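You operate a simulated robot arm through the tools that you are given. There is no shell and no other tool.

You are at the controls of a simulated robot arm. One attempt, no reset.

## Task
Change the filter's stained candle for the new one in the rack.
Fine: the old one stands in the rack; screw the new one home; leave the clean one tight; lid back on; spill nothing, break nothing.

The check looks at the end state, three seconds after you hand in, the way a careful person would. Anything else that was tipped, shoved, dropped, spilled or broken makes it a failure. Lids that push on must go on centred and level and be pressed home; caps that screw on are set level and turned clockwise until they are tight.

## Robot
A 7-joint arm with a two-finger parallel gripper, fixed in place. Base frame: the origin is at the foot of the arm, x ahead of it, y to its left, z up. Readings come in mm, degrees, newtons and seconds.
With the tool pointing down near the work surface it reaches from about 220 to 740 mm from the base axis. Its first joint turns from -166.0 to 166.0 degrees. Payload 1.57 kg.
The TCP is the grasp point between the finger pads, 30 mm short of the fingertips. In the tool frame z runs along the fingers and y along their closing line. Largest opening 110 mm; finger width 24, thickness 12; the body of the gripper, 48 by 112 mm, starts 78 mm behind the TCP.
Orientation is that of the tool frame in the base frame, as [roll, pitch, yaw] about the fixed x, y, z axes, in that order (R = Rz(yaw) Ry(pitch) Rx(roll)). With the fingers straight down and closing along the base's y, the tool's x points along the base's -x, its y along +y and its z along -z.

## Interface
- The arm moves only by the tool move_arm. Its argument "commands" is text: rows parted by semicolons, each of 7 numbers parted by spaces: the shift along the tool's x, y, z in units of 150 mm (1.0 is 150 mm), then the turn, a rotation vector about the tool's x, y, z in units of 45 degrees (1.0 is 45 degrees), then the closure, from 0 (fully open) to 1 (shut). In form: tx ty tz wx wy wz hand; .... A call has 1 to 20 rows; each row is the pose to reach, as a shift and turn from the pose commanded when the call began, along the tool's axes at that moment. A call with a number of a shift or a turn outside -1 to 1 is refused whole. A row lasts 0.2 s, in which the tool goes at most 50 mm and 8.6 degrees; a call with a longer step from one row to the next is refused whole, and so is a gripper value outside its range. Where a pose cannot be reached the arm comes as near as it can. A force on the tool above 40 N (or 10 N above the force at the start of the call, whichever is more), or a blocked arm, ends the call early, and 0.2 s more pass. The fingers move at their own pace (about 45 mm/s each) and stop on an object; they squeeze with about 43 N. The grip force told is the motor's: it shows also when the fingers shut on nothing. Time passes only in rows, and 0.2 s behind the last, so rows that repeat a pose let the fingers close. It gives the time, the measured TCP pose, the force on the tool (base axes), the opening and the grip force at its end, in the units of the frame above (readings bear some noise), with the torque about the TCP (base axes, N m) and any sound that the robot's microphone picked up.
- Cameras (640 x 400 px; columns grow to the right, rows downward): "scene" is fixed at [52.1, 650.6, 1614.2]; the picture's right is [-0.89, -0.45, 0.00], its down [-0.31, 0.61, -0.73] and it looks along [0.33, -0.65, -0.69] (base axes); focal length 264 px, centre (320, 200). "wrist" rides on the gripper at [70, 16, -141] in the tool frame; the picture's right is [-0.23, 0.97, 0.00], its down [-0.85, -0.20, -0.48] and it looks along [-0.47, -0.11, 0.88] (tool axes); focal length 222 px, centre (320, 200). There is no depth. A picture from a camera that has moved, and an enlarged one, comes with that camera's place and axes in the base frame and with its lens.
- camera(camera): a new picture of that camera. It takes no simulated time.
- raise_lower(by): slides the trunk up (or, below 0, down) by that many mm; the arm rides with it, the base frame stays. It gives what a move gives, with no picture.
- enlarge(camera, box): a new picture of the part [left, top, right, bottom] of that camera's present view, enlarged. It takes no simulated time.
- job_done(): hands the job in; it is judged then, once.

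Places have to be worked out from the pictures, the camera data and where the tool is seen. Open the gripper and draw the arm clear of the work before you hand the job in, unless the task says otherwise.

The tools are called after "Emit:" as name(argument=value, ...) on one line, values as JSON. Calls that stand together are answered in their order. move_arm: Moves the arm, as the interface text tells. Its arguments: {"type":"object","properties":{"commands":{"type":"string"}},"required":["commands"]} The other tools are called the same way: raise_lower (by) slides the trunk up or down; camera (camera) takes a picture; enlarge (camera, box) takes an enlarged picture of a part of a camera's view; job_done () hands the job in.

At the start:

```text
t: 0.0
position: [428.2, 108.1, 1357.5]
ee_rot: [180.0, -0.1, -180.0]
wrist_force: [0.1, 0.6, -0.6]
ft_torque: [-0.03, -0.03, -0.01]
opening: 110.1
grasp_force: 0.1
trunk travel left (down, up): [-525.0, 65.0]
```

scene: 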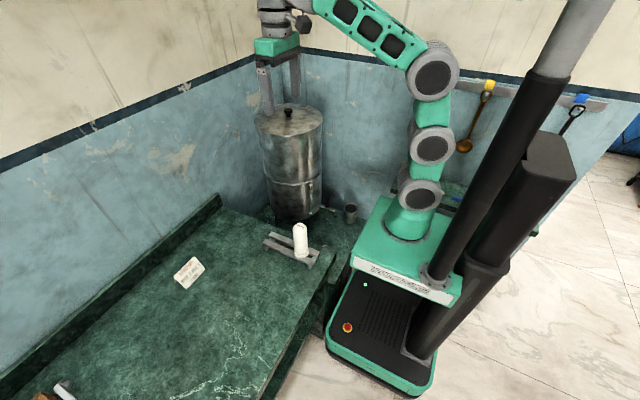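
wrist: 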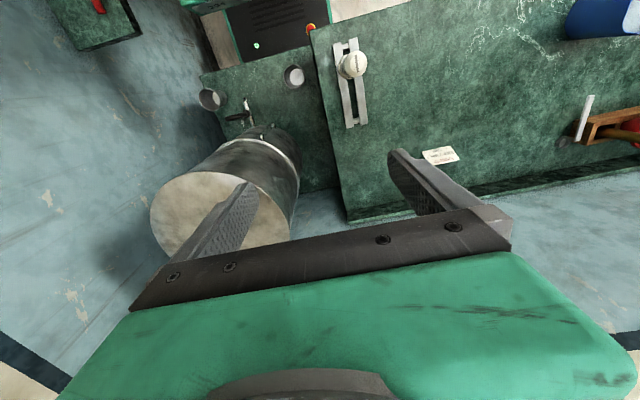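

I'll start by looking closely at the filter, the rack and the card on the counter before moving anything.

Emit:
enlarge(camera="scene", box=[220, 80, 380, 280])

Emit:
enlarge(camera="wrist", box=[140, 20, 480, 240])

Emit:
enlarge(camera="scene", box=[160, 245, 220, 295])

Emit:
enlarge(camera="wrist", box=[410, 135, 470, 175])

```text
2.00 times, centred on (300, 180) of scene
camera zoom: at [52.1, 650.6, 1614.2], right [-0.89, -0.45, 0.0], down [-0.31, 0.61, -0.73], along [0.33, -0.65, -0.69], focal length 528 px, centre (360, 240)
```

zoom: 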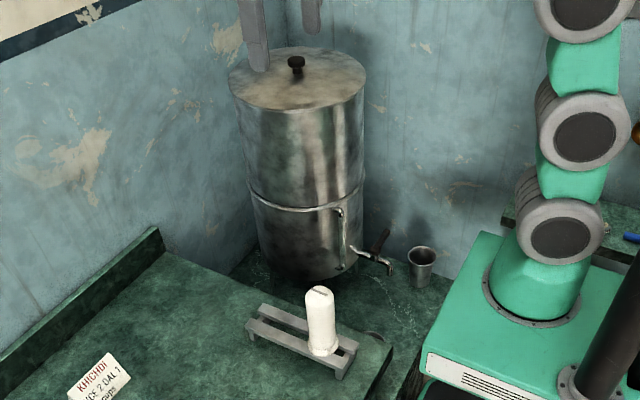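

```text
1.82 times, centred on (310, 130) of wrist
camera zoom: at [356.3, 124.6, 1500.1], right [0.23, 0.97, 0.0], down [0.85, -0.2, 0.48], along [0.47, -0.11, -0.88], focal length 404 px, centre (338, 327)
```

zoom: 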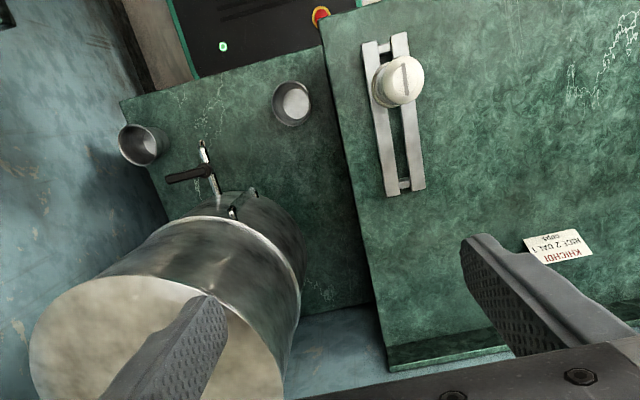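

```text
8.00 times, centred on (190, 270) of scene
camera zoom: at [52.1, 650.6, 1614.2], right [-0.89, -0.45, 0.0], down [-0.31, 0.61, -0.73], along [0.33, -0.65, -0.69], focal length 2111 px, centre (1360, -360)
```

zoom: 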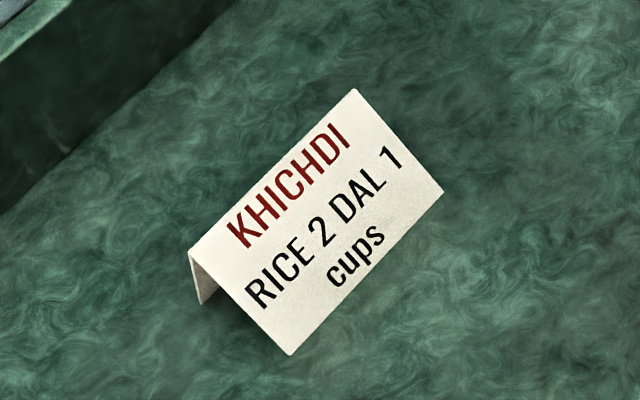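

```text
10.00 times, centred on (440, 155) of wrist
camera zoom: at [356.3, 124.6, 1500.1], right [0.23, 0.97, 0.0], down [0.85, -0.2, 0.48], along [0.47, -0.11, -0.88], focal length 2221 px, centre (-880, 650)
```

zoom: 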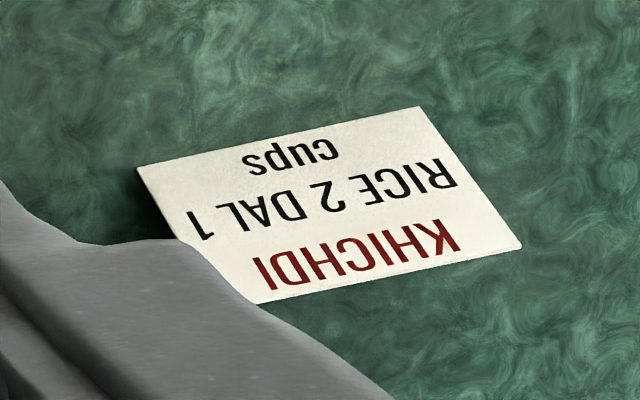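

The filter stands in the corner at roughly (515, -55) with its lid top near z 1200. The rack with the new candle is near (350, 198), candle top about z 1000. I'll move the wrist camera over toward the filter to see the lid and knob properly.

Emit:
move_arm(commands="0 -0.2 -0.1 0 0 0 0; 0 -0.4 -0.2 0 0 0 0; 0 -0.6 -0.3 0 0 0 0; 0 -0.8 -0.4 0 0 0 0; 0 -0.97 -0.4 0 0 0 0; 0 -0.97 -0.4 0 0 0 0")

Emit:
camera(camera="wrist")

Emit:
camera(camera="scene")

```text
t: 0.6
position: [428.8, 50.8, 1376.5]
ee_rot: [179.9, 0.4, 179.5]
wrist_force: [3.7, 0.7, -4.6]
ft_torque: [-0.2, 0.26, -0.1]
opening: 109.9
grasp_force: 0.1
out of reach, approached as far as the arm can: row 2, 3
trunk travel left (down, up): [-525.0, 65.0]
stopped in row 3: the force on the tool passed its limit at 60 N (the readings are from after the stop); the commanded pose is now the measured one
```

```text
taken
camera wrist: at [356.7, 67.8, 1519.0], right [0.24, 0.97, 0.0], down [0.85, -0.21, 0.48], along [0.47, -0.11, -0.88], focal length 222 px, centre (320, 200)
```

wrist: 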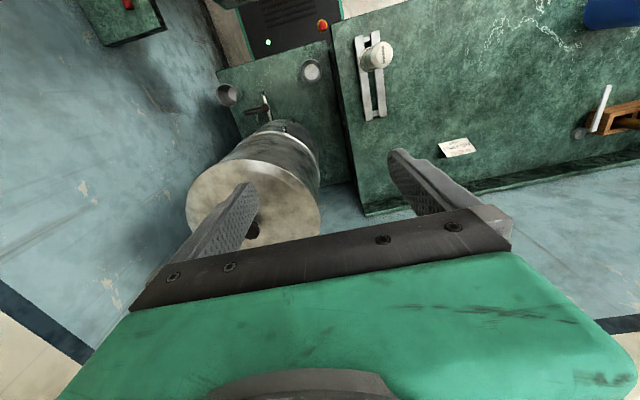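

```text
taken
```

scene: 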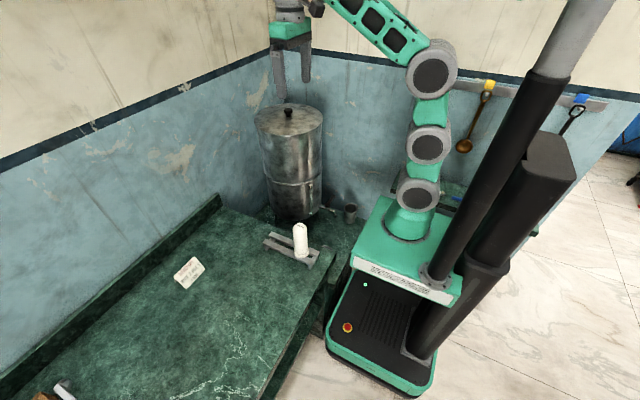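

The move stopped because I asked the arm to go above its reach, and nothing in view was touched. I'll gain height with the trunk, then go sideways more gently.

Emit:
raise_lower(by=40)

Emit:
move_arm(commands="0 -0.1 0.1 0 0 0 0; 0 -0.2 0.2 0 0 0 0; 0 -0.3 0.2 0 0 0 0; 0 -0.4 0.2 0 0 0 0; 0 -0.5 0.2 0 0 0 0; 0 -0.5 0.2 0 0 0 0")

Emit:
camera(camera="wrist")

Emit:
camera(camera="scene")

```text
t: 1.5
position: [429.8, 51.0, 1414.8]
ee_rot: [179.9, 0.1, 179.5]
wrist_force: [4.3, 3.2, -5.5]
ft_torque: [-0.56, 0.13, -0.29]
opening: 109.9
grasp_force: 0.2
trunk travel left (down, up): [-565.0, 25.0]
```

```text
t: 2.9
position: [428.7, -25.7, 1387.1]
ee_rot: [179.9, 0.2, 179.5]
wrist_force: [-0.3, -0.3, -0.3]
ft_torque: [-0.01, -0.01, 0.01]
opening: 109.9
grasp_force: 0.0
trunk travel left (down, up): [-565.0, 25.0]
```

```text
taken
camera wrist: at [356.2, -8.4, 1529.5], right [0.24, 0.97, 0.0], down [0.85, -0.21, 0.48], along [0.47, -0.11, -0.88], focal length 222 px, centre (320, 200)
```

wrist: 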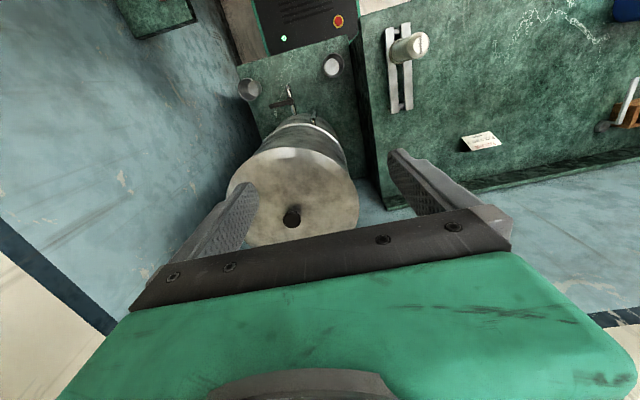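

```text
taken
```

scene: 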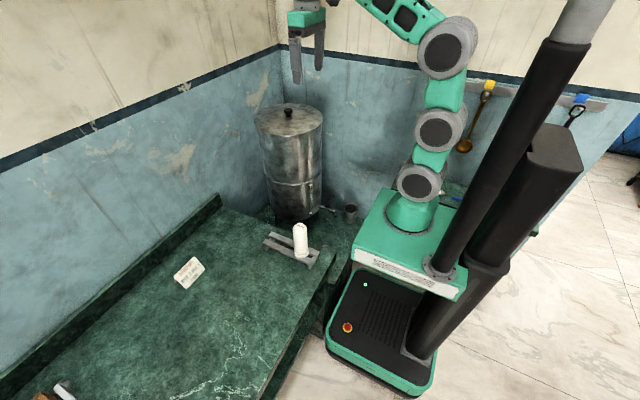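

The knob is now visible to both cameras. I'll enlarge both views so I can triangulate it accurately.

Emit:
enlarge(camera="wrist", box=[220, 50, 380, 250])

Emit:
enlarge(camera="scene", box=[245, 90, 335, 150])

Emit:
enlarge(camera="scene", box=[255, 195, 365, 275])

Emit:
enlarge(camera="wrist", box=[370, 10, 450, 120])

```text
2.00 times, centred on (300, 150) of wrist
camera zoom: at [356.2, -8.4, 1529.5], right [0.24, 0.97, 0.0], down [0.85, -0.21, 0.48], along [0.47, -0.11, -0.88], focal length 444 px, centre (360, 300)
```

zoom: 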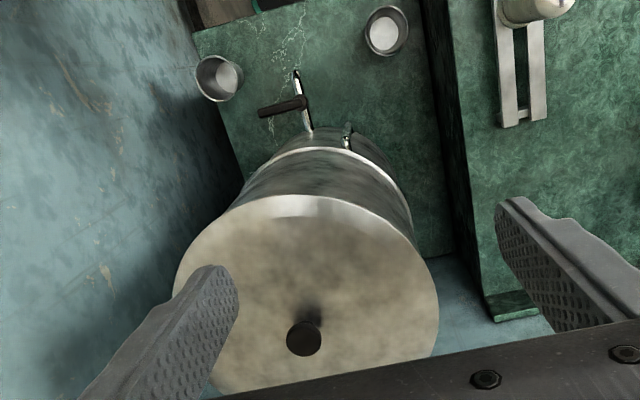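

```text
6.67 times, centred on (290, 120) of scene
camera zoom: at [52.1, 650.6, 1614.2], right [-0.89, -0.45, 0.0], down [-0.31, 0.61, -0.73], along [0.33, -0.65, -0.69], focal length 1759 px, centre (520, 733)
```

zoom: 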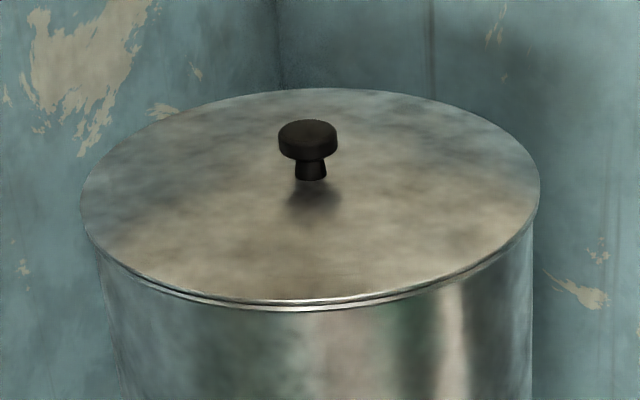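

```text
5.00 times, centred on (310, 235) of scene
camera zoom: at [52.1, 650.6, 1614.2], right [-0.89, -0.45, 0.0], down [-0.31, 0.61, -0.73], along [0.33, -0.65, -0.69], focal length 1319 px, centre (370, 25)
```

zoom: 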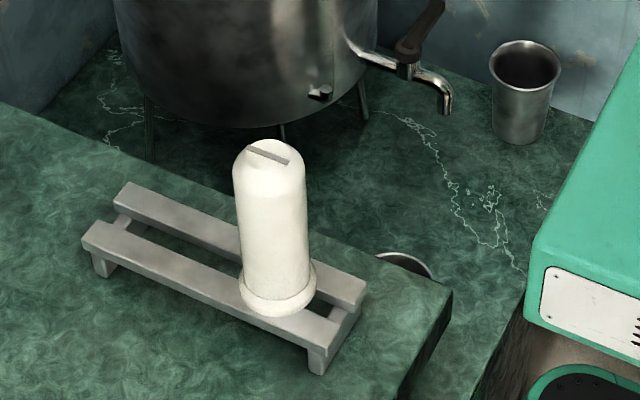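

```text
3.64 times, centred on (410, 65) of wrist
camera zoom: at [356.2, -8.4, 1529.5], right [0.24, 0.97, 0.0], down [0.85, -0.21, 0.48], along [0.47, -0.11, -0.88], focal length 808 px, centre (-7, 691)
```

zoom: 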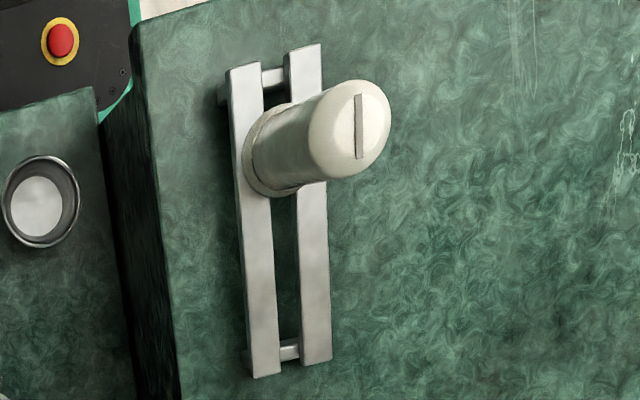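

The knob top triangulates to about (555, -103, 1202), with a disc about 32 mm across on a lid about 240 mm wide. The rack's top is near z 862. I'll lower the trunk by 60 mm and move to above the knob, staying well clear of it.

Emit:
raise_lower(by=-60)

Emit:
move_arm(commands="-0.12 -0.08 0 0 0 0 0; -0.25 -0.16 0 0 0 0 0; -0.38 -0.24 0 0 0 0 0; -0.5 -0.32 0 0 0 0 0; -0.62 -0.4 0 0 0 0 0; -0.74 -0.46 0 0 0 0 0; -0.84 -0.5 0 0 0 0 0; -0.84 -0.5 0 0 0 0 0")

Emit:
camera(camera="wrist")

Emit:
camera(camera="scene")

```text
t: 3.9
position: [429.5, -24.7, 1326.2]
ee_rot: [179.9, 0.2, 179.5]
wrist_force: [-0.3, -0.3, -0.4]
ft_torque: [-0.02, 0.01, -0.03]
opening: 110.1
grasp_force: 0.0
trunk travel left (down, up): [-505.0, 85.0]
```

```text
t: 4.9
position: [502.5, -71.5, 1328.5]
ee_rot: [180.0, 0.9, 178.9]
wrist_force: [9.2, -1.6, -13.8]
ft_torque: [0.1, 0.15, 0.02]
opening: 109.6
grasp_force: 0.0
trunk travel left (down, up): [-505.0, 85.0]
stopped in row 4: the force on the tool passed its limit at 61 N (the readings are from after the stop); the commanded pose is now the measured one
```

```text
taken
camera wrist: at [427.8, -53.6, 1470.8], right [0.24, 0.97, 0.0], down [0.84, -0.21, 0.49], along [0.48, -0.12, -0.87], focal length 222 px, centre (320, 200)
```

wrist: 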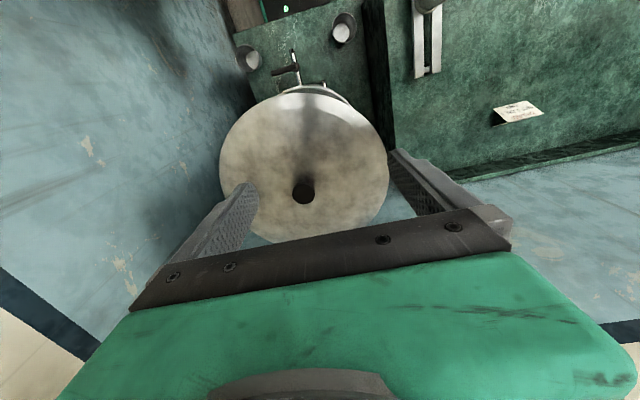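

```text
taken
```

scene: 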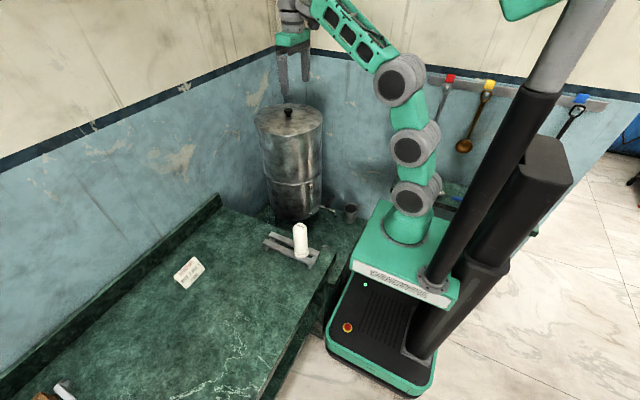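

The arm stopped again with nothing touched. It is near full stretch at this height, so moves there turn jerky. I'll raise the trunk and lower the tool with the arm, which keeps the arm bent while it works over the filter.

Emit:
raise_lower(by=80)

Emit:
move_arm(commands="0 0 0.05 0 0 0 0; 0 0 0.12 0 0 0 0; 0 0 0.2 0 0 0 0; 0 0 0.3 0 0 0 0; 0 0 0.4 0 0 0 0; 0 0 0.5 0 0 0 0; 0 0 0.6 0 0 0 0; 0 0 0.65 0 0 0 0; 0 0 0.68 0 0 0 0; 0 0 0.68 0 0 0 0")

```text
t: 6.0
position: [501.1, -70.6, 1408.6]
ee_rot: [179.9, 0.8, 179.2]
wrist_force: [15.3, -2.9, -24.7]
ft_torque: [0.09, -0.11, 0.05]
opening: 109.8
grasp_force: 0.1
trunk travel left (down, up): [-585.0, 5.0]
```

```text
t: 8.2
position: [501.8, -70.4, 1306.2]
ee_rot: [179.9, 0.8, 179.0]
wrist_force: [-0.2, -1.1, 1.2]
ft_torque: [0.03, 0.02, -0.05]
opening: 110.0
grasp_force: 0.1
trunk travel left (down, up): [-585.0, 5.0]
```

The arm is relaxed now, with force near zero. The knob shows at about (558, -107), so I'll move over it at this height and level the tool.

Emit:
move_arm(commands="-0.06 -0.04 0 0 0 0 0; -0.12 -0.08 0 0 0.01 -0.01 0; -0.2 -0.13 0 0 0.018 -0.022 0; -0.28 -0.18 0 0 0.018 -0.022 0; -0.34 -0.22 0 0 0.018 -0.022 0; -0.37 -0.24 0 0 0.018 -0.022 0; -0.37 -0.24 0 0 0.018 -0.022 0")

Emit:
camera(camera="wrist")

Emit:
enlarge(camera="scene", box=[240, 60, 340, 140])

```text
t: 9.8
position: [557.3, -108.1, 1307.6]
ee_rot: [179.9, -0.1, -179.9]
wrist_force: [-0.7, 0.6, 0.9]
ft_torque: [0.01, 0.0, -0.01]
opening: 110.2
grasp_force: 0.0
trunk travel left (down, up): [-585.0, 5.0]
```

```text
taken
camera wrist: at [486.1, -91.6, 1451.0], right [0.23, 0.97, 0.0], down [0.86, -0.2, 0.48], along [0.47, -0.11, -0.88], focal length 222 px, centre (320, 200)
```

wrist: 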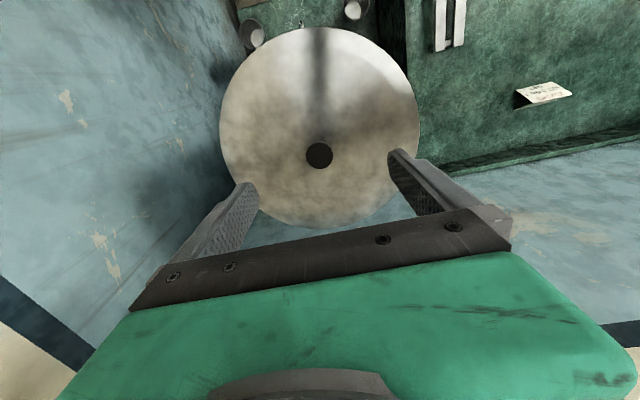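

```text
5.00 times, centred on (290, 100) of scene
camera zoom: at [52.1, 650.6, 1614.2], right [-0.89, -0.45, 0.0], down [-0.31, 0.61, -0.73], along [0.33, -0.65, -0.69], focal length 1319 px, centre (470, 700)
```

zoom: 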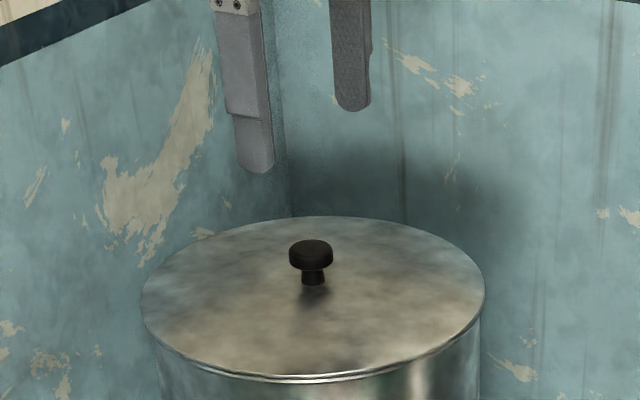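

Combining the views, the knob top is at about (565, -110, 1196). I'll shift slightly and come down to z 1240, where the fingertips are still just above the knob, and check again.

Emit:
move_arm(commands="-0.02 -0.005 0.06 0 0 0 0; -0.045 -0.011 0.14 0 0 0 0; -0.045 -0.011 0.22 0 0 0 0; -0.045 -0.011 0.3 0 0 0 0; -0.045 -0.011 0.37 0 0 0 0; -0.045 -0.011 0.42 0 0 0 0; -0.045 -0.011 0.447 0 0 0 0; -0.045 -0.011 0.447 0 0 0 0")

Emit:
camera(camera="wrist")

Emit:
enlarge(camera="scene", box=[240, 60, 340, 140])

```text
t: 11.6
position: [563.2, -110.0, 1240.9]
ee_rot: [180.0, 0.0, -180.0]
wrist_force: [0.2, 0.5, -0.4]
ft_torque: [0.02, -0.01, 0.0]
opening: 110.1
grasp_force: 0.1
trunk travel left (down, up): [-585.0, 5.0]
```

```text
taken
camera wrist: at [492.8, -93.6, 1383.3], right [0.23, 0.97, 0.0], down [0.86, -0.2, 0.48], along [0.47, -0.11, -0.88], focal length 222 px, centre (320, 200)
```

wrist: 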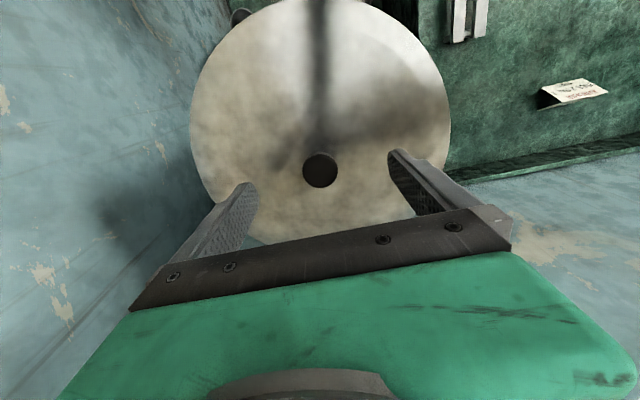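

```text
5.00 times, centred on (290, 100) of scene
camera zoom: at [52.1, 650.6, 1614.2], right [-0.89, -0.45, 0.0], down [-0.31, 0.61, -0.73], along [0.33, -0.65, -0.69], focal length 1319 px, centre (470, 700)
```

zoom: 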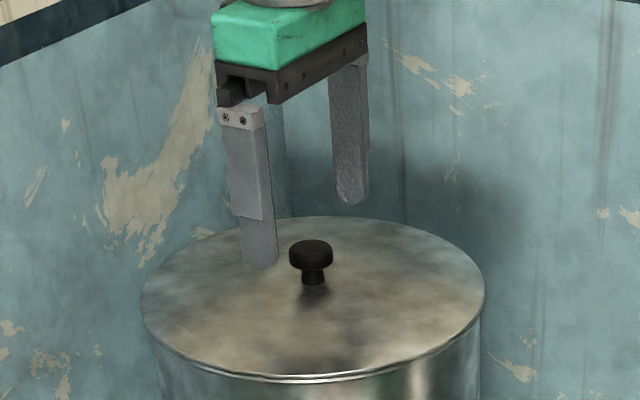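

The fingers straddle the knob, which sits at about (564, -110) with its top near 1196, and the lid surface is near 1168. I'll lower slowly to z 1204 with the fingertips just above the lid, then close on the knob.

Emit:
move_arm(commands="-0.005 0 0.05 0 0 0 0; -0.005 0 0.11 0 0 0 0; -0.005 0 0.17 0 0 0 0; -0.005 0 0.21 0 0 0 0; -0.005 0 0.235 0 0 0 0; -0.005 0 0.245 0 0 0 0; -0.005 0 0.245 0 0 0 0")

Emit:
enlarge(camera="scene", box=[260, 80, 320, 140])

Emit:
camera(camera="wrist")

```text
t: 13.2
position: [564.7, -109.3, 1203.0]
ee_rot: [179.9, -0.2, -179.9]
wrist_force: [-0.1, 0.3, 0.5]
ft_torque: [0.0, -0.01, 0.01]
opening: 110.1
grasp_force: 0.1
trunk travel left (down, up): [-585.0, 5.0]
```

```text
6.67 times, centred on (290, 110) of scene
camera zoom: at [52.1, 650.6, 1614.2], right [-0.89, -0.45, 0.0], down [-0.31, 0.61, -0.73], along [0.33, -0.65, -0.69], focal length 1759 px, centre (520, 800)
```

zoom: 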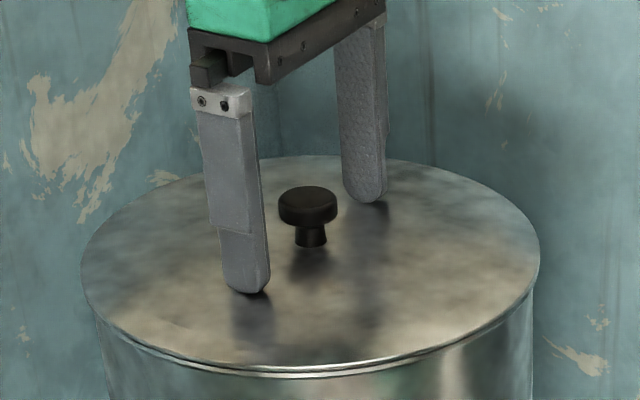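

```text
taken
camera wrist: at [493.5, -92.8, 1346.7], right [0.23, 0.97, 0.0], down [0.86, -0.2, 0.48], along [0.47, -0.11, -0.88], focal length 222 px, centre (320, 200)
```

wrist: 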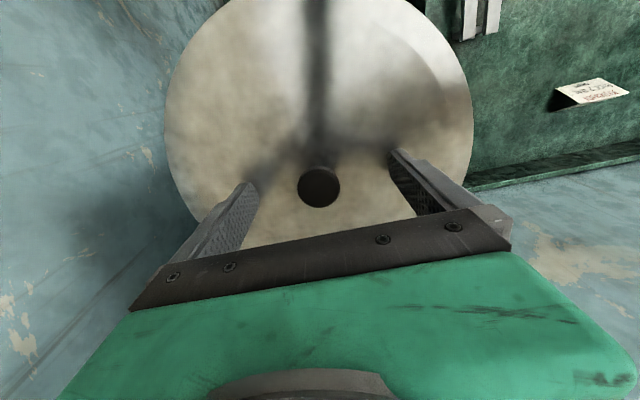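

The fingertips are just above the lid with the knob centred between them. I'll close on the knob.

Emit:
move_arm(commands="0 0 0 0 0 0 0.4; 0 0 0 0 0 0 0.6; 0 0 0 0 0 0 0.8; 0 0 0 0 0 0 1; 0 0 0 0 0 0 1; 0 0 0 0 0 0 1; 0 0 0 0 0 0 1")

Emit:
enlarge(camera="scene", box=[260, 80, 320, 140])

```text
t: 14.8
position: [564.4, -107.9, 1203.9]
ee_rot: [179.9, 0.0, 180.0]
wrist_force: [0.0, -1.0, 0.8]
ft_torque: [0.0, 0.01, 0.0]
opening: 30.1
grasp_force: 32.7
trunk travel left (down, up): [-585.0, 5.0]
```

```text
6.67 times, centred on (290, 110) of scene
camera zoom: at [52.1, 650.6, 1614.2], right [-0.89, -0.45, 0.0], down [-0.31, 0.61, -0.73], along [0.33, -0.65, -0.69], focal length 1759 px, centre (520, 800)
```

zoom: 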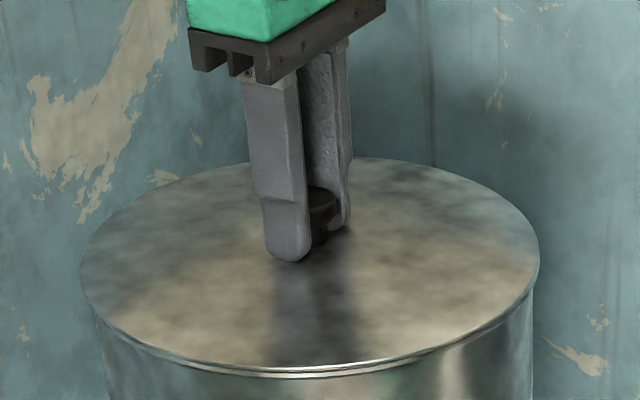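

The knob is gripped at about 30 mm opening, with TCP (564.5, -108.5, 1203.5) as the seated-lid pose. I'll lift slowly and watch the force.

Emit:
move_arm(commands="0 0 -0.02 0 0 0 1; 0 0 -0.05 0 0 0 1; 0 0 -0.1 0 0 0 1; 0 0 -0.15 0 0 0 1; 0 0 -0.2 0 0 0 1; 0 0 -0.2 0 0 0 1")

Emit:
enlarge(camera="scene", box=[240, 60, 340, 140])

```text
t: 16.2
position: [565.9, -109.0, 1232.2]
ee_rot: [179.9, -0.1, 180.0]
wrist_force: [-0.1, 0.1, -2.9]
ft_torque: [0.01, 0.03, -0.03]
opening: 29.9
grasp_force: 39.2
trunk travel left (down, up): [-585.0, 5.0]
```

```text
5.00 times, centred on (290, 100) of scene
camera zoom: at [52.1, 650.6, 1614.2], right [-0.89, -0.45, 0.0], down [-0.31, 0.61, -0.73], along [0.33, -0.65, -0.69], focal length 1319 px, centre (470, 700)
```

zoom: 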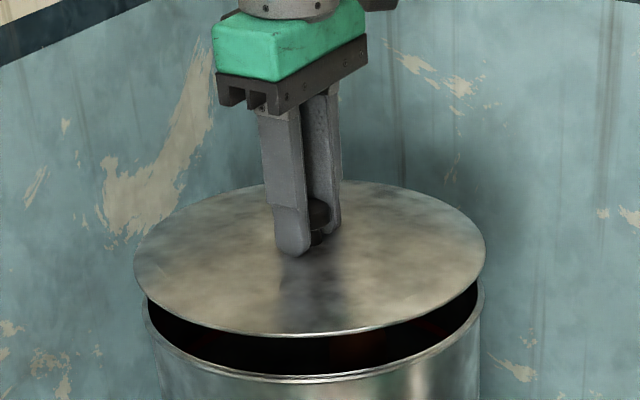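

The lid is free, weighs about 0.3 kg and shows no sticking. I'll lift it clear of the rim and carry it to the left toward an empty patch of counter around (440, 400), between the rack and the card.

Emit:
move_arm(commands="0 0 -0.08 0 0 0 1; 0 0 -0.18 0 0 0 1; 0 0 -0.28 0 0 0 1; 0 0 -0.36 0 0 0 1; 0.02 0.06 -0.4 0 0 0 1; 0.06 0.16 -0.4 0 0 0 1; 0.1 0.28 -0.4 0 0 0 1; 0.14 0.4 -0.4 0 0 0 1; 0.18 0.52 -0.4 0 0 0 1; 0.21 0.64 -0.4 0 0 0 1; 0.24 0.76 -0.4 0 0 0 1; 0.26 0.86 -0.4 0 0 0 1; 0.28 0.94 -0.4 0 0 0 1; 0.3 1 -0.4 0 0 0 1; 0.3 1 -0.4 0 0 0 1")

Emit:
camera(camera="scene")

```text
t: 19.4
position: [520.5, 39.6, 1293.4]
ee_rot: [180.0, -0.1, 180.0]
wrist_force: [0.3, 0.5, -3.0]
ft_torque: [0.02, -0.04, 0.01]
opening: 30.1
grasp_force: 39.3
trunk travel left (down, up): [-585.0, 5.0]
```

```text
taken
```

scene: 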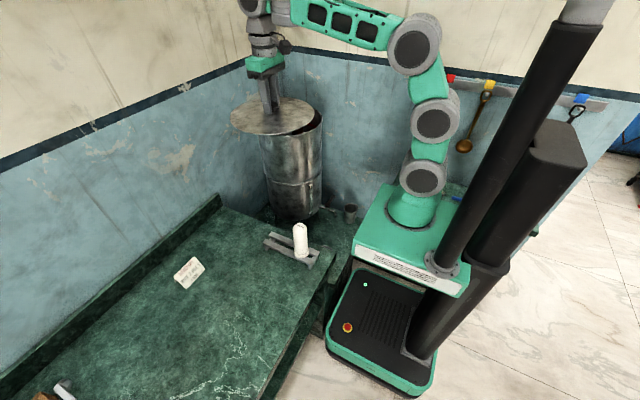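

The lid is clear of the rim and steady. I'll keep carrying it left.

Emit:
move_arm(commands="0.02 0.05 0 0 0 0 1; 0.06 0.14 0 0 0 0 1; 0.1 0.26 0 0 0 0 1; 0.14 0.38 0 0 0 0 1; 0.18 0.5 0 0 0 0 1; 0.21 0.62 0 0 0 0 1; 0.24 0.74 0 0 0 0 1; 0.26 0.86 0 0 0 0 1; 0.28 0.95 0 0 0 0 1; 0.28 1 0 0 0 0 1; 0.28 1 0 0 0 0 1")

Emit:
move_arm(commands="0.02 0.05 0 0 0 0 1; 0.05 0.14 0 0 0 0 1; 0.08 0.26 0 0 0 0 1; 0.11 0.38 0 0 0 0 1; 0.14 0.5 0 0 0 0 1; 0.17 0.62 0 0 0 0 1; 0.2 0.74 0 0 0 0 1; 0.22 0.86 0 0 0 0 1; 0.24 0.95 0 0 0 0 1; 0.25 1 0 0 0 0 1; 0.25 1 0 0 0 0 1")

Emit:
camera(camera="scene")

Emit:
camera(camera="wrist")

```text
t: 21.8
position: [478.5, 189.3, 1294.8]
ee_rot: [-179.9, -0.1, 180.0]
wrist_force: [0.7, -0.6, -2.3]
ft_torque: [-0.01, -0.03, 0.02]
opening: 30.2
grasp_force: 39.5
trunk travel left (down, up): [-585.0, 5.0]
```

```text
t: 24.2
position: [440.0, 342.2, 1294.1]
ee_rot: [180.0, -0.1, -179.9]
wrist_force: [-0.1, -0.9, -3.0]
ft_torque: [-0.02, -0.01, -0.03]
opening: 29.9
grasp_force: 39.8
trunk travel left (down, up): [-585.0, 5.0]
```

```text
taken
```

scene: 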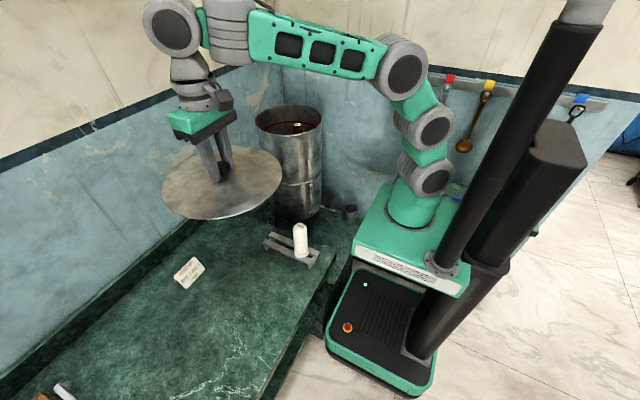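

```text
taken
camera wrist: at [369.0, 358.3, 1436.6], right [0.23, 0.97, 0.0], down [0.86, -0.2, 0.48], along [0.46, -0.11, -0.88], focal length 222 px, centre (320, 200)
```

wrist: 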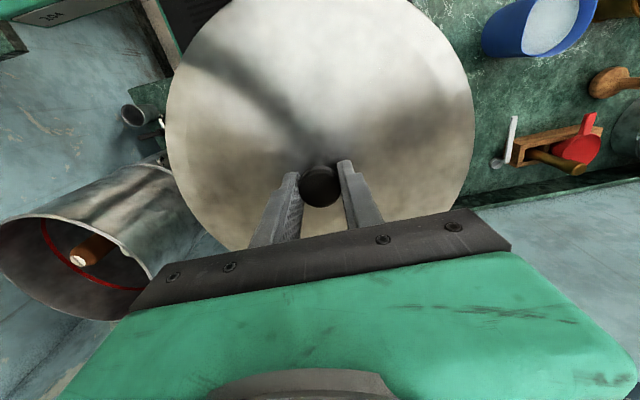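

The filter is open now. I'll zoom into it from both cameras while the lid is out of the way.

Emit:
enlarge(camera="wrist", box=[0, 150, 200, 330])

Emit:
enlarge(camera="scene", box=[245, 90, 335, 150])

Emit:
enlarge(camera="wrist", box=[440, 0, 640, 220])

```text
2.22 times, centred on (100, 240) of wrist
camera zoom: at [369.0, 358.3, 1436.6], right [0.23, 0.97, 0.0], down [0.86, -0.2, 0.48], along [0.46, -0.11, -0.88], focal length 494 px, centre (809, 111)
```

zoom: 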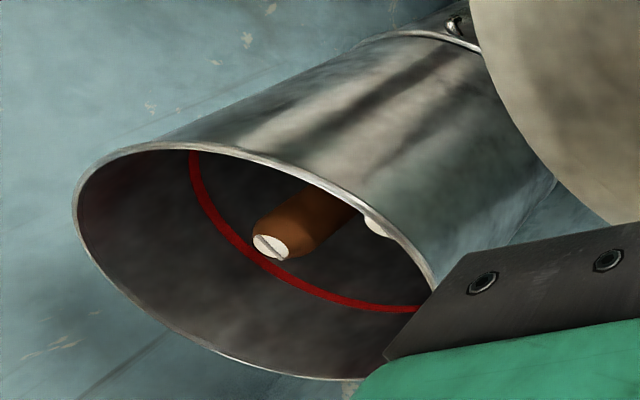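

```text
6.67 times, centred on (290, 120) of scene
camera zoom: at [52.1, 650.6, 1614.2], right [-0.89, -0.45, 0.0], down [-0.31, 0.61, -0.73], along [0.33, -0.65, -0.69], focal length 1759 px, centre (520, 733)
```

zoom: 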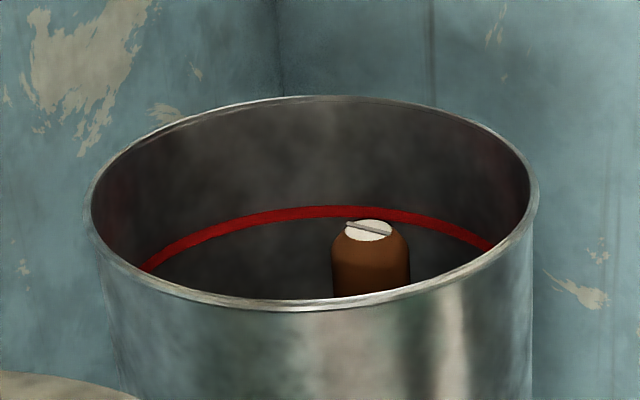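

```text
1.82 times, centred on (540, 110) of wrist
camera zoom: at [369.0, 358.3, 1436.6], right [0.23, 0.97, 0.0], down [0.86, -0.2, 0.48], along [0.46, -0.11, -0.88], focal length 404 px, centre (-80, 364)
```

zoom: 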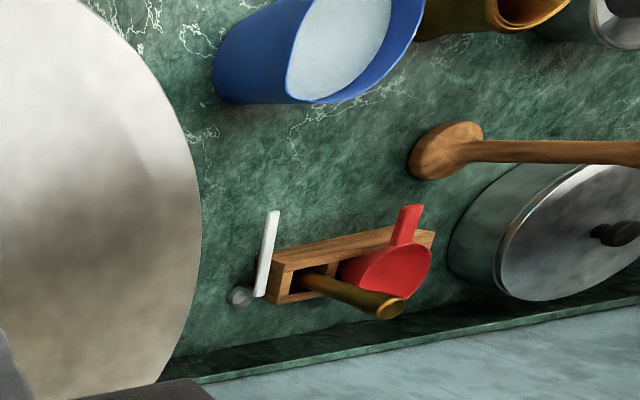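

There are two candles inside: the stained brown one nearer the middle, and the rim of a white, clean one beside it that I must not disturb. I'll finish carrying the lid to y 410 and lower it most of the way with the trunk.

Emit:
move_arm(commands="0 0.06 0 0 0 0 1; 0 0.15 0 0 0 0 1; 0 0.25 0 0 0 0 1; 0 0.35 0 0 0 0 1; 0 0.42 0 0 0 0 1; 0 0.45 0 0 0 0 1; 0 0.45 0 0 0 0 1")

Emit:
raise_lower(by=-310)

Emit:
camera(camera="scene")

Emit:
camera(camera="wrist")

```text
t: 25.8
position: [439.9, 409.3, 1294.7]
ee_rot: [-180.0, 0.0, -179.9]
wrist_force: [-0.4, -0.7, -3.1]
ft_torque: [0.0, 0.02, 0.01]
opening: 29.8
grasp_force: 39.0
trunk travel left (down, up): [-585.0, 5.0]
```

```text
t: 28.9
position: [439.8, 408.8, 985.5]
ee_rot: [179.9, -0.1, -179.9]
wrist_force: [-0.6, 0.4, -1.9]
ft_torque: [-0.02, 0.05, 0.01]
opening: 29.9
grasp_force: 39.0
trunk travel left (down, up): [-275.0, 315.0]
```

```text
taken
```

scene: 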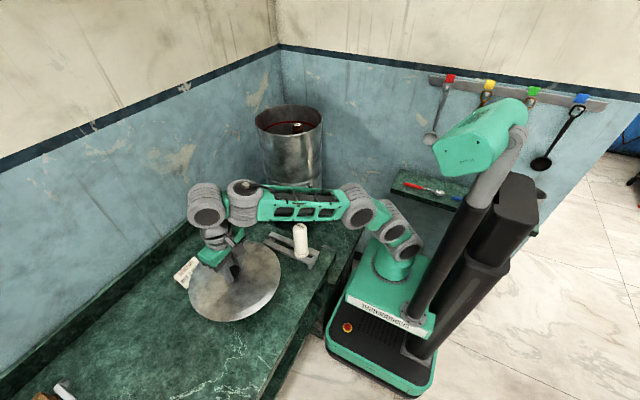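

```text
taken
camera wrist: at [367.7, 424.3, 1127.6], right [0.23, 0.97, 0.0], down [0.86, -0.2, 0.48], along [0.47, -0.11, -0.88], focal length 222 px, centre (320, 200)
```

wrist: 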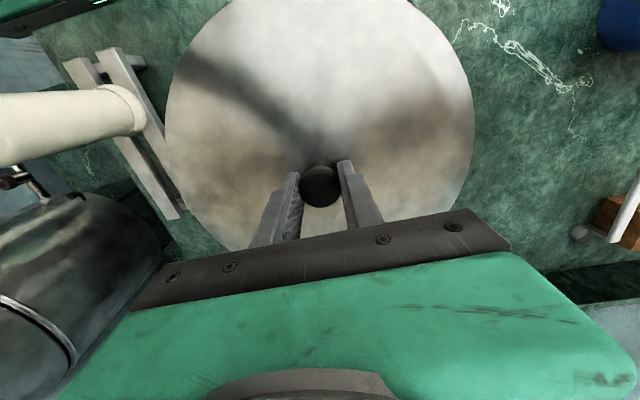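

The lid is level at about z 950, clear of the rack and card. I'll lower it 75 mm further with the arm and then approach the counter in small steps.

Emit:
move_arm(commands="0 0 0.06 0 0 0 1; 0 0 0.14 0 0 0 1; 0 0 0.22 0 0 0 1; 0 0 0.3 0 0 0 1; 0 0 0.38 0 0 0 1; 0 0 0.45 0 0 0 1; 0 0 0.5 0 0 0 1; 0 0 0.5 0 0 0 1")

Emit:
enlarge(camera="scene", box=[170, 220, 320, 340])

```text
t: 30.7
position: [439.1, 407.9, 909.0]
ee_rot: [-179.9, -0.2, -180.0]
wrist_force: [0.2, -0.5, -2.7]
ft_torque: [0.0, 0.03, -0.01]
opening: 29.9
grasp_force: 39.1
trunk travel left (down, up): [-275.0, 315.0]
```

```text
3.33 times, centred on (245, 280) of scene
camera zoom: at [52.1, 650.6, 1614.2], right [-0.89, -0.45, 0.0], down [-0.31, 0.61, -0.73], along [0.33, -0.65, -0.69], focal length 879 px, centre (570, -67)
```

zoom: 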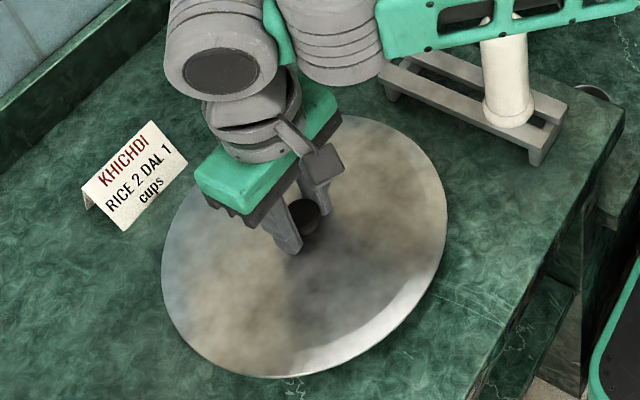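

The lid hangs just above the counter and the arm link clears the new candle. I'll go on down 20 mm gently.

Emit:
move_arm(commands="0 0 0.03 0 0 0 1; 0 0 0.06 0 0 0 1; 0 0 0.09 0 0 0 1; 0 0 0.12 0 0 0 1; 0 0 0.14 0 0 0 1; 0 0 0.14 0 0 0 1")

Emit:
enlarge(camera="scene", box=[180, 240, 320, 350])

```text
t: 32.1
position: [438.5, 408.4, 888.8]
ee_rot: [179.8, -0.1, -180.0]
wrist_force: [-0.3, 0.4, -2.6]
ft_torque: [0.03, 0.02, 0.01]
opening: 30.0
grasp_force: 39.1
trunk travel left (down, up): [-275.0, 315.0]
```

```text
3.64 times, centred on (250, 295) of scene
camera zoom: at [52.1, 650.6, 1614.2], right [-0.89, -0.45, 0.0], down [-0.31, 0.61, -0.73], along [0.33, -0.65, -0.69], focal length 959 px, centre (574, -146)
```

zoom: 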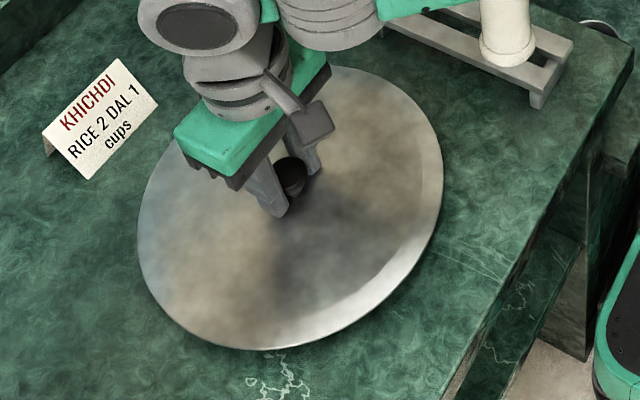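

The lid is very near the surface now. I'll continue in 2–3 mm rows.

Emit:
move_arm(commands="0 0 0.015 0 0 0 1; 0 0 0.03 0 0 0 1; 0 0 0.045 0 0 0 1; 0 0 0.06 0 0 0 1; 0 0 0.06 0 0 0 1")

```text
t: 33.3
position: [438.6, 407.9, 879.2]
ee_rot: [179.9, -0.1, -179.8]
wrist_force: [0.1, 0.1, -2.1]
ft_torque: [0.02, 0.02, 0.03]
opening: 30.2
grasp_force: 39.5
trunk travel left (down, up): [-275.0, 315.0]
```

There is still no contact, so I'll keep stepping down.

Emit:
move_arm(commands="0 0 0.01 0 0 0 1; 0 0 0.02 0 0 0 1; 0 0 0.03 0 0 0 1; 0 0 0.04 0 0 0 1; 0 0 0.04 0 0 0 1")

Emit:
enlarge(camera="scene", box=[180, 240, 320, 350])

```text
t: 34.5
position: [438.9, 407.7, 873.2]
ee_rot: [179.9, 0.0, -180.0]
wrist_force: [0.0, 0.0, -2.0]
ft_torque: [0.02, -0.02, -0.02]
opening: 29.9
grasp_force: 39.0
trunk travel left (down, up): [-275.0, 315.0]
```

```text
3.64 times, centred on (250, 295) of scene
camera zoom: at [52.1, 650.6, 1614.2], right [-0.89, -0.45, 0.0], down [-0.31, 0.61, -0.73], along [0.33, -0.65, -0.69], focal length 959 px, centre (574, -146)
```

zoom: 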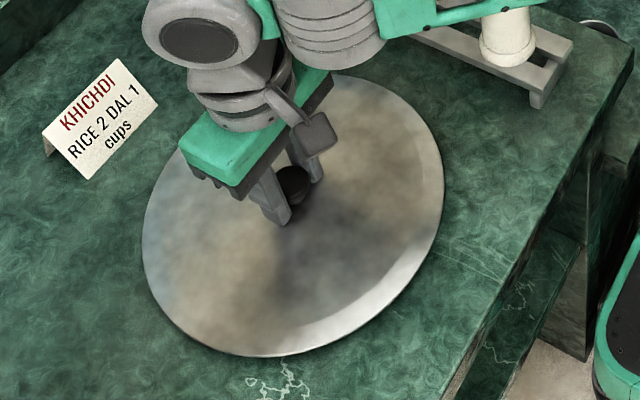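

There is still no contact. I'll go a few more millimetres in fine steps.

Emit:
move_arm(commands="0 0 0.01 0 0 0 1; 0 0 0.02 0 0 0 1; 0 0 0.03 0 0 0 1; 0 0 0.04 0 0 0 1; 0 0 0.05 0 0 0 1; 0 0 0.05 0 0 0 1")

```text
t: 35.9
position: [438.8, 408.0, 866.0]
ee_rot: [-179.9, -0.1, -179.9]
wrist_force: [0.0, 0.0, -1.6]
ft_torque: [-0.08, -0.05, -0.02]
opening: 30.0
grasp_force: 39.6
trunk travel left (down, up): [-275.0, 315.0]
```

Emit:
move_arm(commands="0 0 0.007 0 0 0 1; 0 0 0.014 0 0 0 1; 0 0 0.02 0 0 0 1; 0 0 0.02 0 0 0 1")

Emit:
enlarge(camera="scene", box=[200, 270, 320, 350])

```text
t: 36.9
position: [438.2, 408.2, 865.7]
ee_rot: [179.8, 0.2, -179.9]
wrist_force: [1.9, 0.9, 21.1]
ft_torque: [-0.04, 0.68, 0.03]
opening: 29.7
grasp_force: 39.6
trunk travel left (down, up): [-275.0, 315.0]
```

```text
5.00 times, centred on (260, 310) of scene
camera zoom: at [52.1, 650.6, 1614.2], right [-0.89, -0.45, 0.0], down [-0.31, 0.61, -0.73], along [0.33, -0.65, -0.69], focal length 1319 px, centre (620, -350)
```

zoom: 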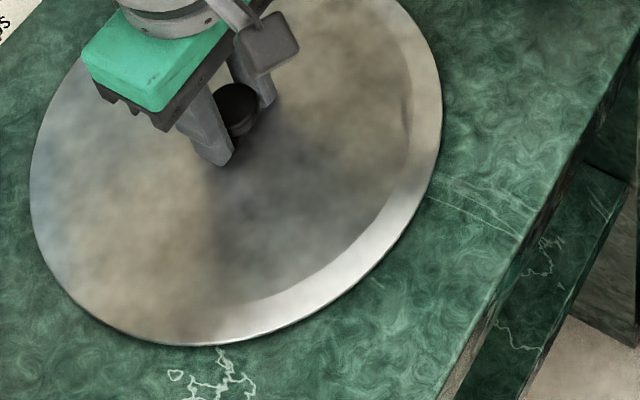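

Contact: +21 N at TCP z 866, so the lid is on the counter. I'll relieve the load slightly and open the fingers.

Emit:
move_arm(commands="0 0 -0.01 0 0 0 1; 0 0 -0.012 0 0 0 1; 0 0 -0.012 0 0 0 0.7; 0 0 -0.012 0 0 0 0.6; 0 0 -0.012 0 0 0 0.4; 0 0 -0.012 0 0 0 0.2; 0 0 -0.012 0 0 0 0; 0 0 -0.012 0 0 0 0; 0 0 -0.012 0 0 0 0")

Emit:
enlarge(camera="scene", box=[180, 240, 320, 350])

```text
t: 38.9
position: [437.7, 409.2, 866.0]
ee_rot: [179.8, 0.1, -179.8]
wrist_force: [-0.6, 8.3, 24.2]
ft_torque: [-1.01, -0.01, 0.05]
opening: 101.9
grasp_force: 0.0
trunk travel left (down, up): [-275.0, 315.0]
```

```text
3.64 times, centred on (250, 295) of scene
camera zoom: at [52.1, 650.6, 1614.2], right [-0.89, -0.45, 0.0], down [-0.31, 0.61, -0.73], along [0.33, -0.65, -0.69], focal length 959 px, centre (574, -146)
```

zoom: 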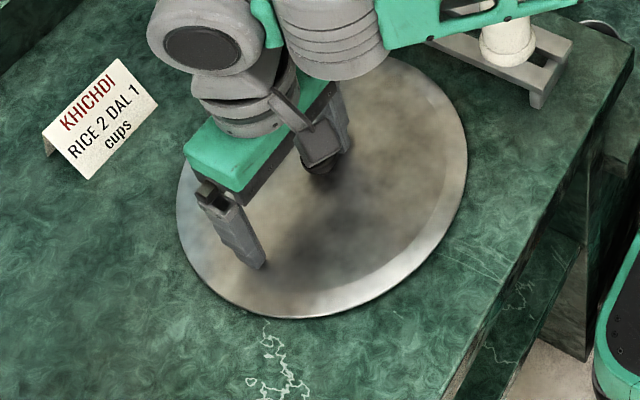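

The fingertips are still bearing on the lid (24 N) and dragged it a little as they opened. I'll lift slightly to unload it and look again.

Emit:
move_arm(commands="0 0 -0.02 0 0 0 0; 0 0 -0.04 0 0 0 0; 0 0 -0.06 0 0 0 0; 0 0 -0.06 0 0 0 0")

Emit:
camera(camera="wrist")

Emit:
enlarge(camera="scene", box=[180, 240, 320, 350])

```text
t: 39.9
position: [437.3, 407.9, 873.0]
ee_rot: [-179.9, -0.1, -180.0]
wrist_force: [0.1, 0.2, 0.9]
ft_torque: [0.03, 0.0, 0.03]
opening: 109.9
grasp_force: 0.1
trunk travel left (down, up): [-275.0, 315.0]
```

```text
taken
camera wrist: at [367.2, 424.3, 1016.5], right [0.23, 0.97, 0.0], down [0.86, -0.2, 0.48], along [0.46, -0.11, -0.88], focal length 222 px, centre (320, 200)
```

wrist: 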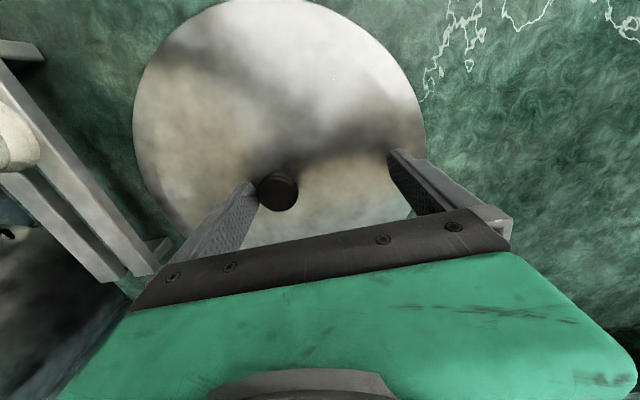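

```text
3.64 times, centred on (250, 295) of scene
camera zoom: at [52.1, 650.6, 1614.2], right [-0.89, -0.45, 0.0], down [-0.31, 0.61, -0.73], along [0.33, -0.65, -0.69], focal length 959 px, centre (574, -146)
```

zoom: 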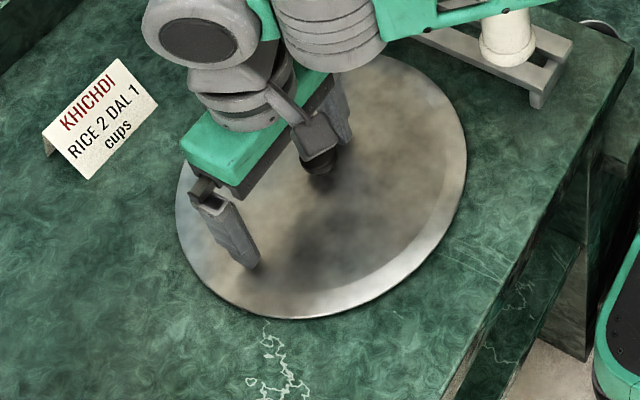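

The lid lies flat on the counter with its knob at about (434, 375), clear of the rack and card. I'll rise straight up and return to a viewing pose in front of the filter to look inside.

Emit:
move_arm(commands="0 0 -0.06 0 0 0 0; 0 0 -0.14 0 0 0 0; 0 0 -0.24 0 0 0 0; 0 0 -0.36 0 0 0 0; 0 0 -0.48 0 0 0 0; 0 0 -0.6 0 0 0 0; 0 0 -0.68 0 0 0 0; 0 0 -0.7 0 0 0 0; 0 0 -0.7 0 0 0 0")

Emit:
raise_lower(by=310)

Emit:
camera(camera="scene")

```text
t: 41.9
position: [440.2, 407.9, 979.1]
ee_rot: [180.0, -0.1, -179.9]
wrist_force: [0.4, -1.1, 1.0]
ft_torque: [-0.03, -0.02, 0.0]
opening: 110.2
grasp_force: 0.1
trunk travel left (down, up): [-275.0, 315.0]
```

```text
t: 45.0
position: [439.5, 407.2, 1289.1]
ee_rot: [180.0, -0.1, -179.9]
wrist_force: [1.2, 0.5, 0.4]
ft_torque: [0.02, 0.03, 0.0]
opening: 110.0
grasp_force: 0.0
trunk travel left (down, up): [-585.0, 5.0]
```

```text
taken
```

scene: 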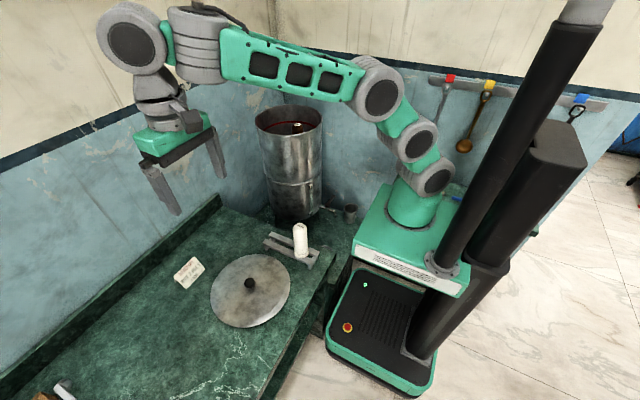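

The lid is resting well. I'll move back toward the filter in a few calls to look inside.

Emit:
move_arm(commands="0 -0.06 0 0 0 0 0; 0 -0.18 0 0 0 0 0; 0 -0.35 0 0 0 0 0; 0 -0.55 0 0 0 0 0; 0 -0.75 0 0 0 0 0; 0 -0.9 0 0 0 0 0; 0 -1 0 0 0 0 0; 0 -1 0 0 0 0 0")

Emit:
move_arm(commands="0 -0.06 0 0 0 0 0; 0 -0.18 0 0 0 0 0; 0 -0.35 0 0 0 0 0; 0 -0.55 0 0 0 0 0; 0 -0.75 0 0 0 0 0; 0 -0.9 0 0 0 0 0; 0 -1 0 0 0 0 0; 0 -1 0 0 0 0 0")

Emit:
camera(camera="wrist")

Emit:
move_arm(commands="0 -0.06 0 0 0 0 0; 0 -0.18 0 0 0 0 0; 0 -0.35 0 0 0 0 0; 0 -0.55 0 0 0 0 0; 0 -0.75 0 0 0 0 0; 0 -0.9 0 0 0 0 0; 0 -1 0 0 0 0 0; 0 -1 0 0 0 0 0")

Emit:
camera(camera="wrist")

```text
t: 46.8
position: [440.3, 259.2, 1287.6]
ee_rot: [-179.9, -0.1, -180.0]
wrist_force: [0.4, 0.1, 0.5]
ft_torque: [-0.01, -0.01, -0.03]
opening: 110.0
grasp_force: 0.0
trunk travel left (down, up): [-585.0, 5.0]
```

```text
t: 48.6
position: [441.9, 108.4, 1290.1]
ee_rot: [179.9, -0.1, -179.8]
wrist_force: [-0.1, -0.3, 0.3]
ft_torque: [0.07, 0.0, -0.01]
opening: 110.1
grasp_force: 0.1
trunk travel left (down, up): [-585.0, 5.0]
```

```text
taken
camera wrist: at [368.9, 124.8, 1432.6], right [0.23, 0.97, 0.0], down [0.86, -0.2, 0.48], along [0.47, -0.11, -0.88], focal length 222 px, centre (320, 200)
```

wrist: 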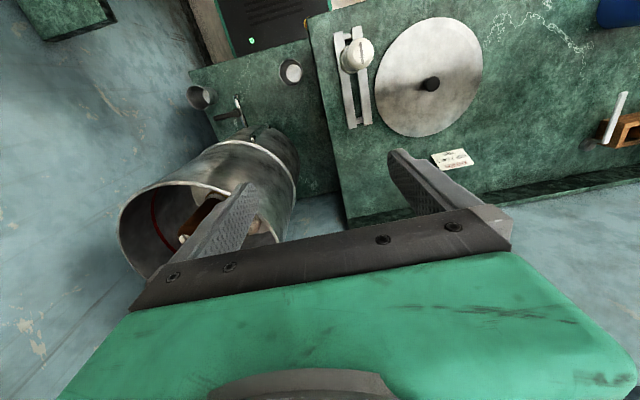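

```text
t: 50.4
position: [438.4, -41.8, 1287.9]
ee_rot: [179.9, -0.1, -180.0]
wrist_force: [-0.3, 0.5, 0.3]
ft_torque: [0.02, 0.02, 0.02]
opening: 110.1
grasp_force: 0.1
trunk travel left (down, up): [-585.0, 5.0]
```

```text
taken
camera wrist: at [366.3, -25.7, 1431.3], right [0.23, 0.97, 0.0], down [0.86, -0.2, 0.48], along [0.47, -0.11, -0.88], focal length 222 px, centre (320, 200)
```

wrist: 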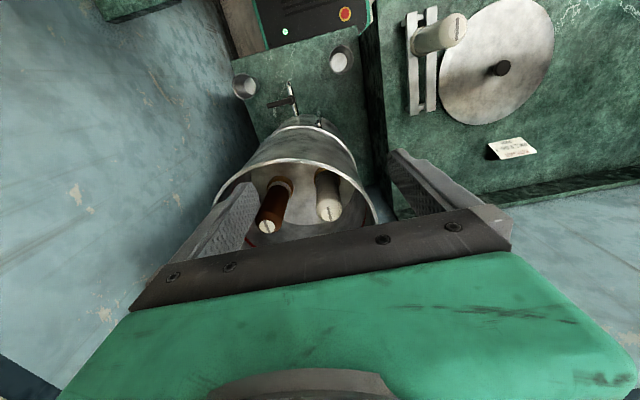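

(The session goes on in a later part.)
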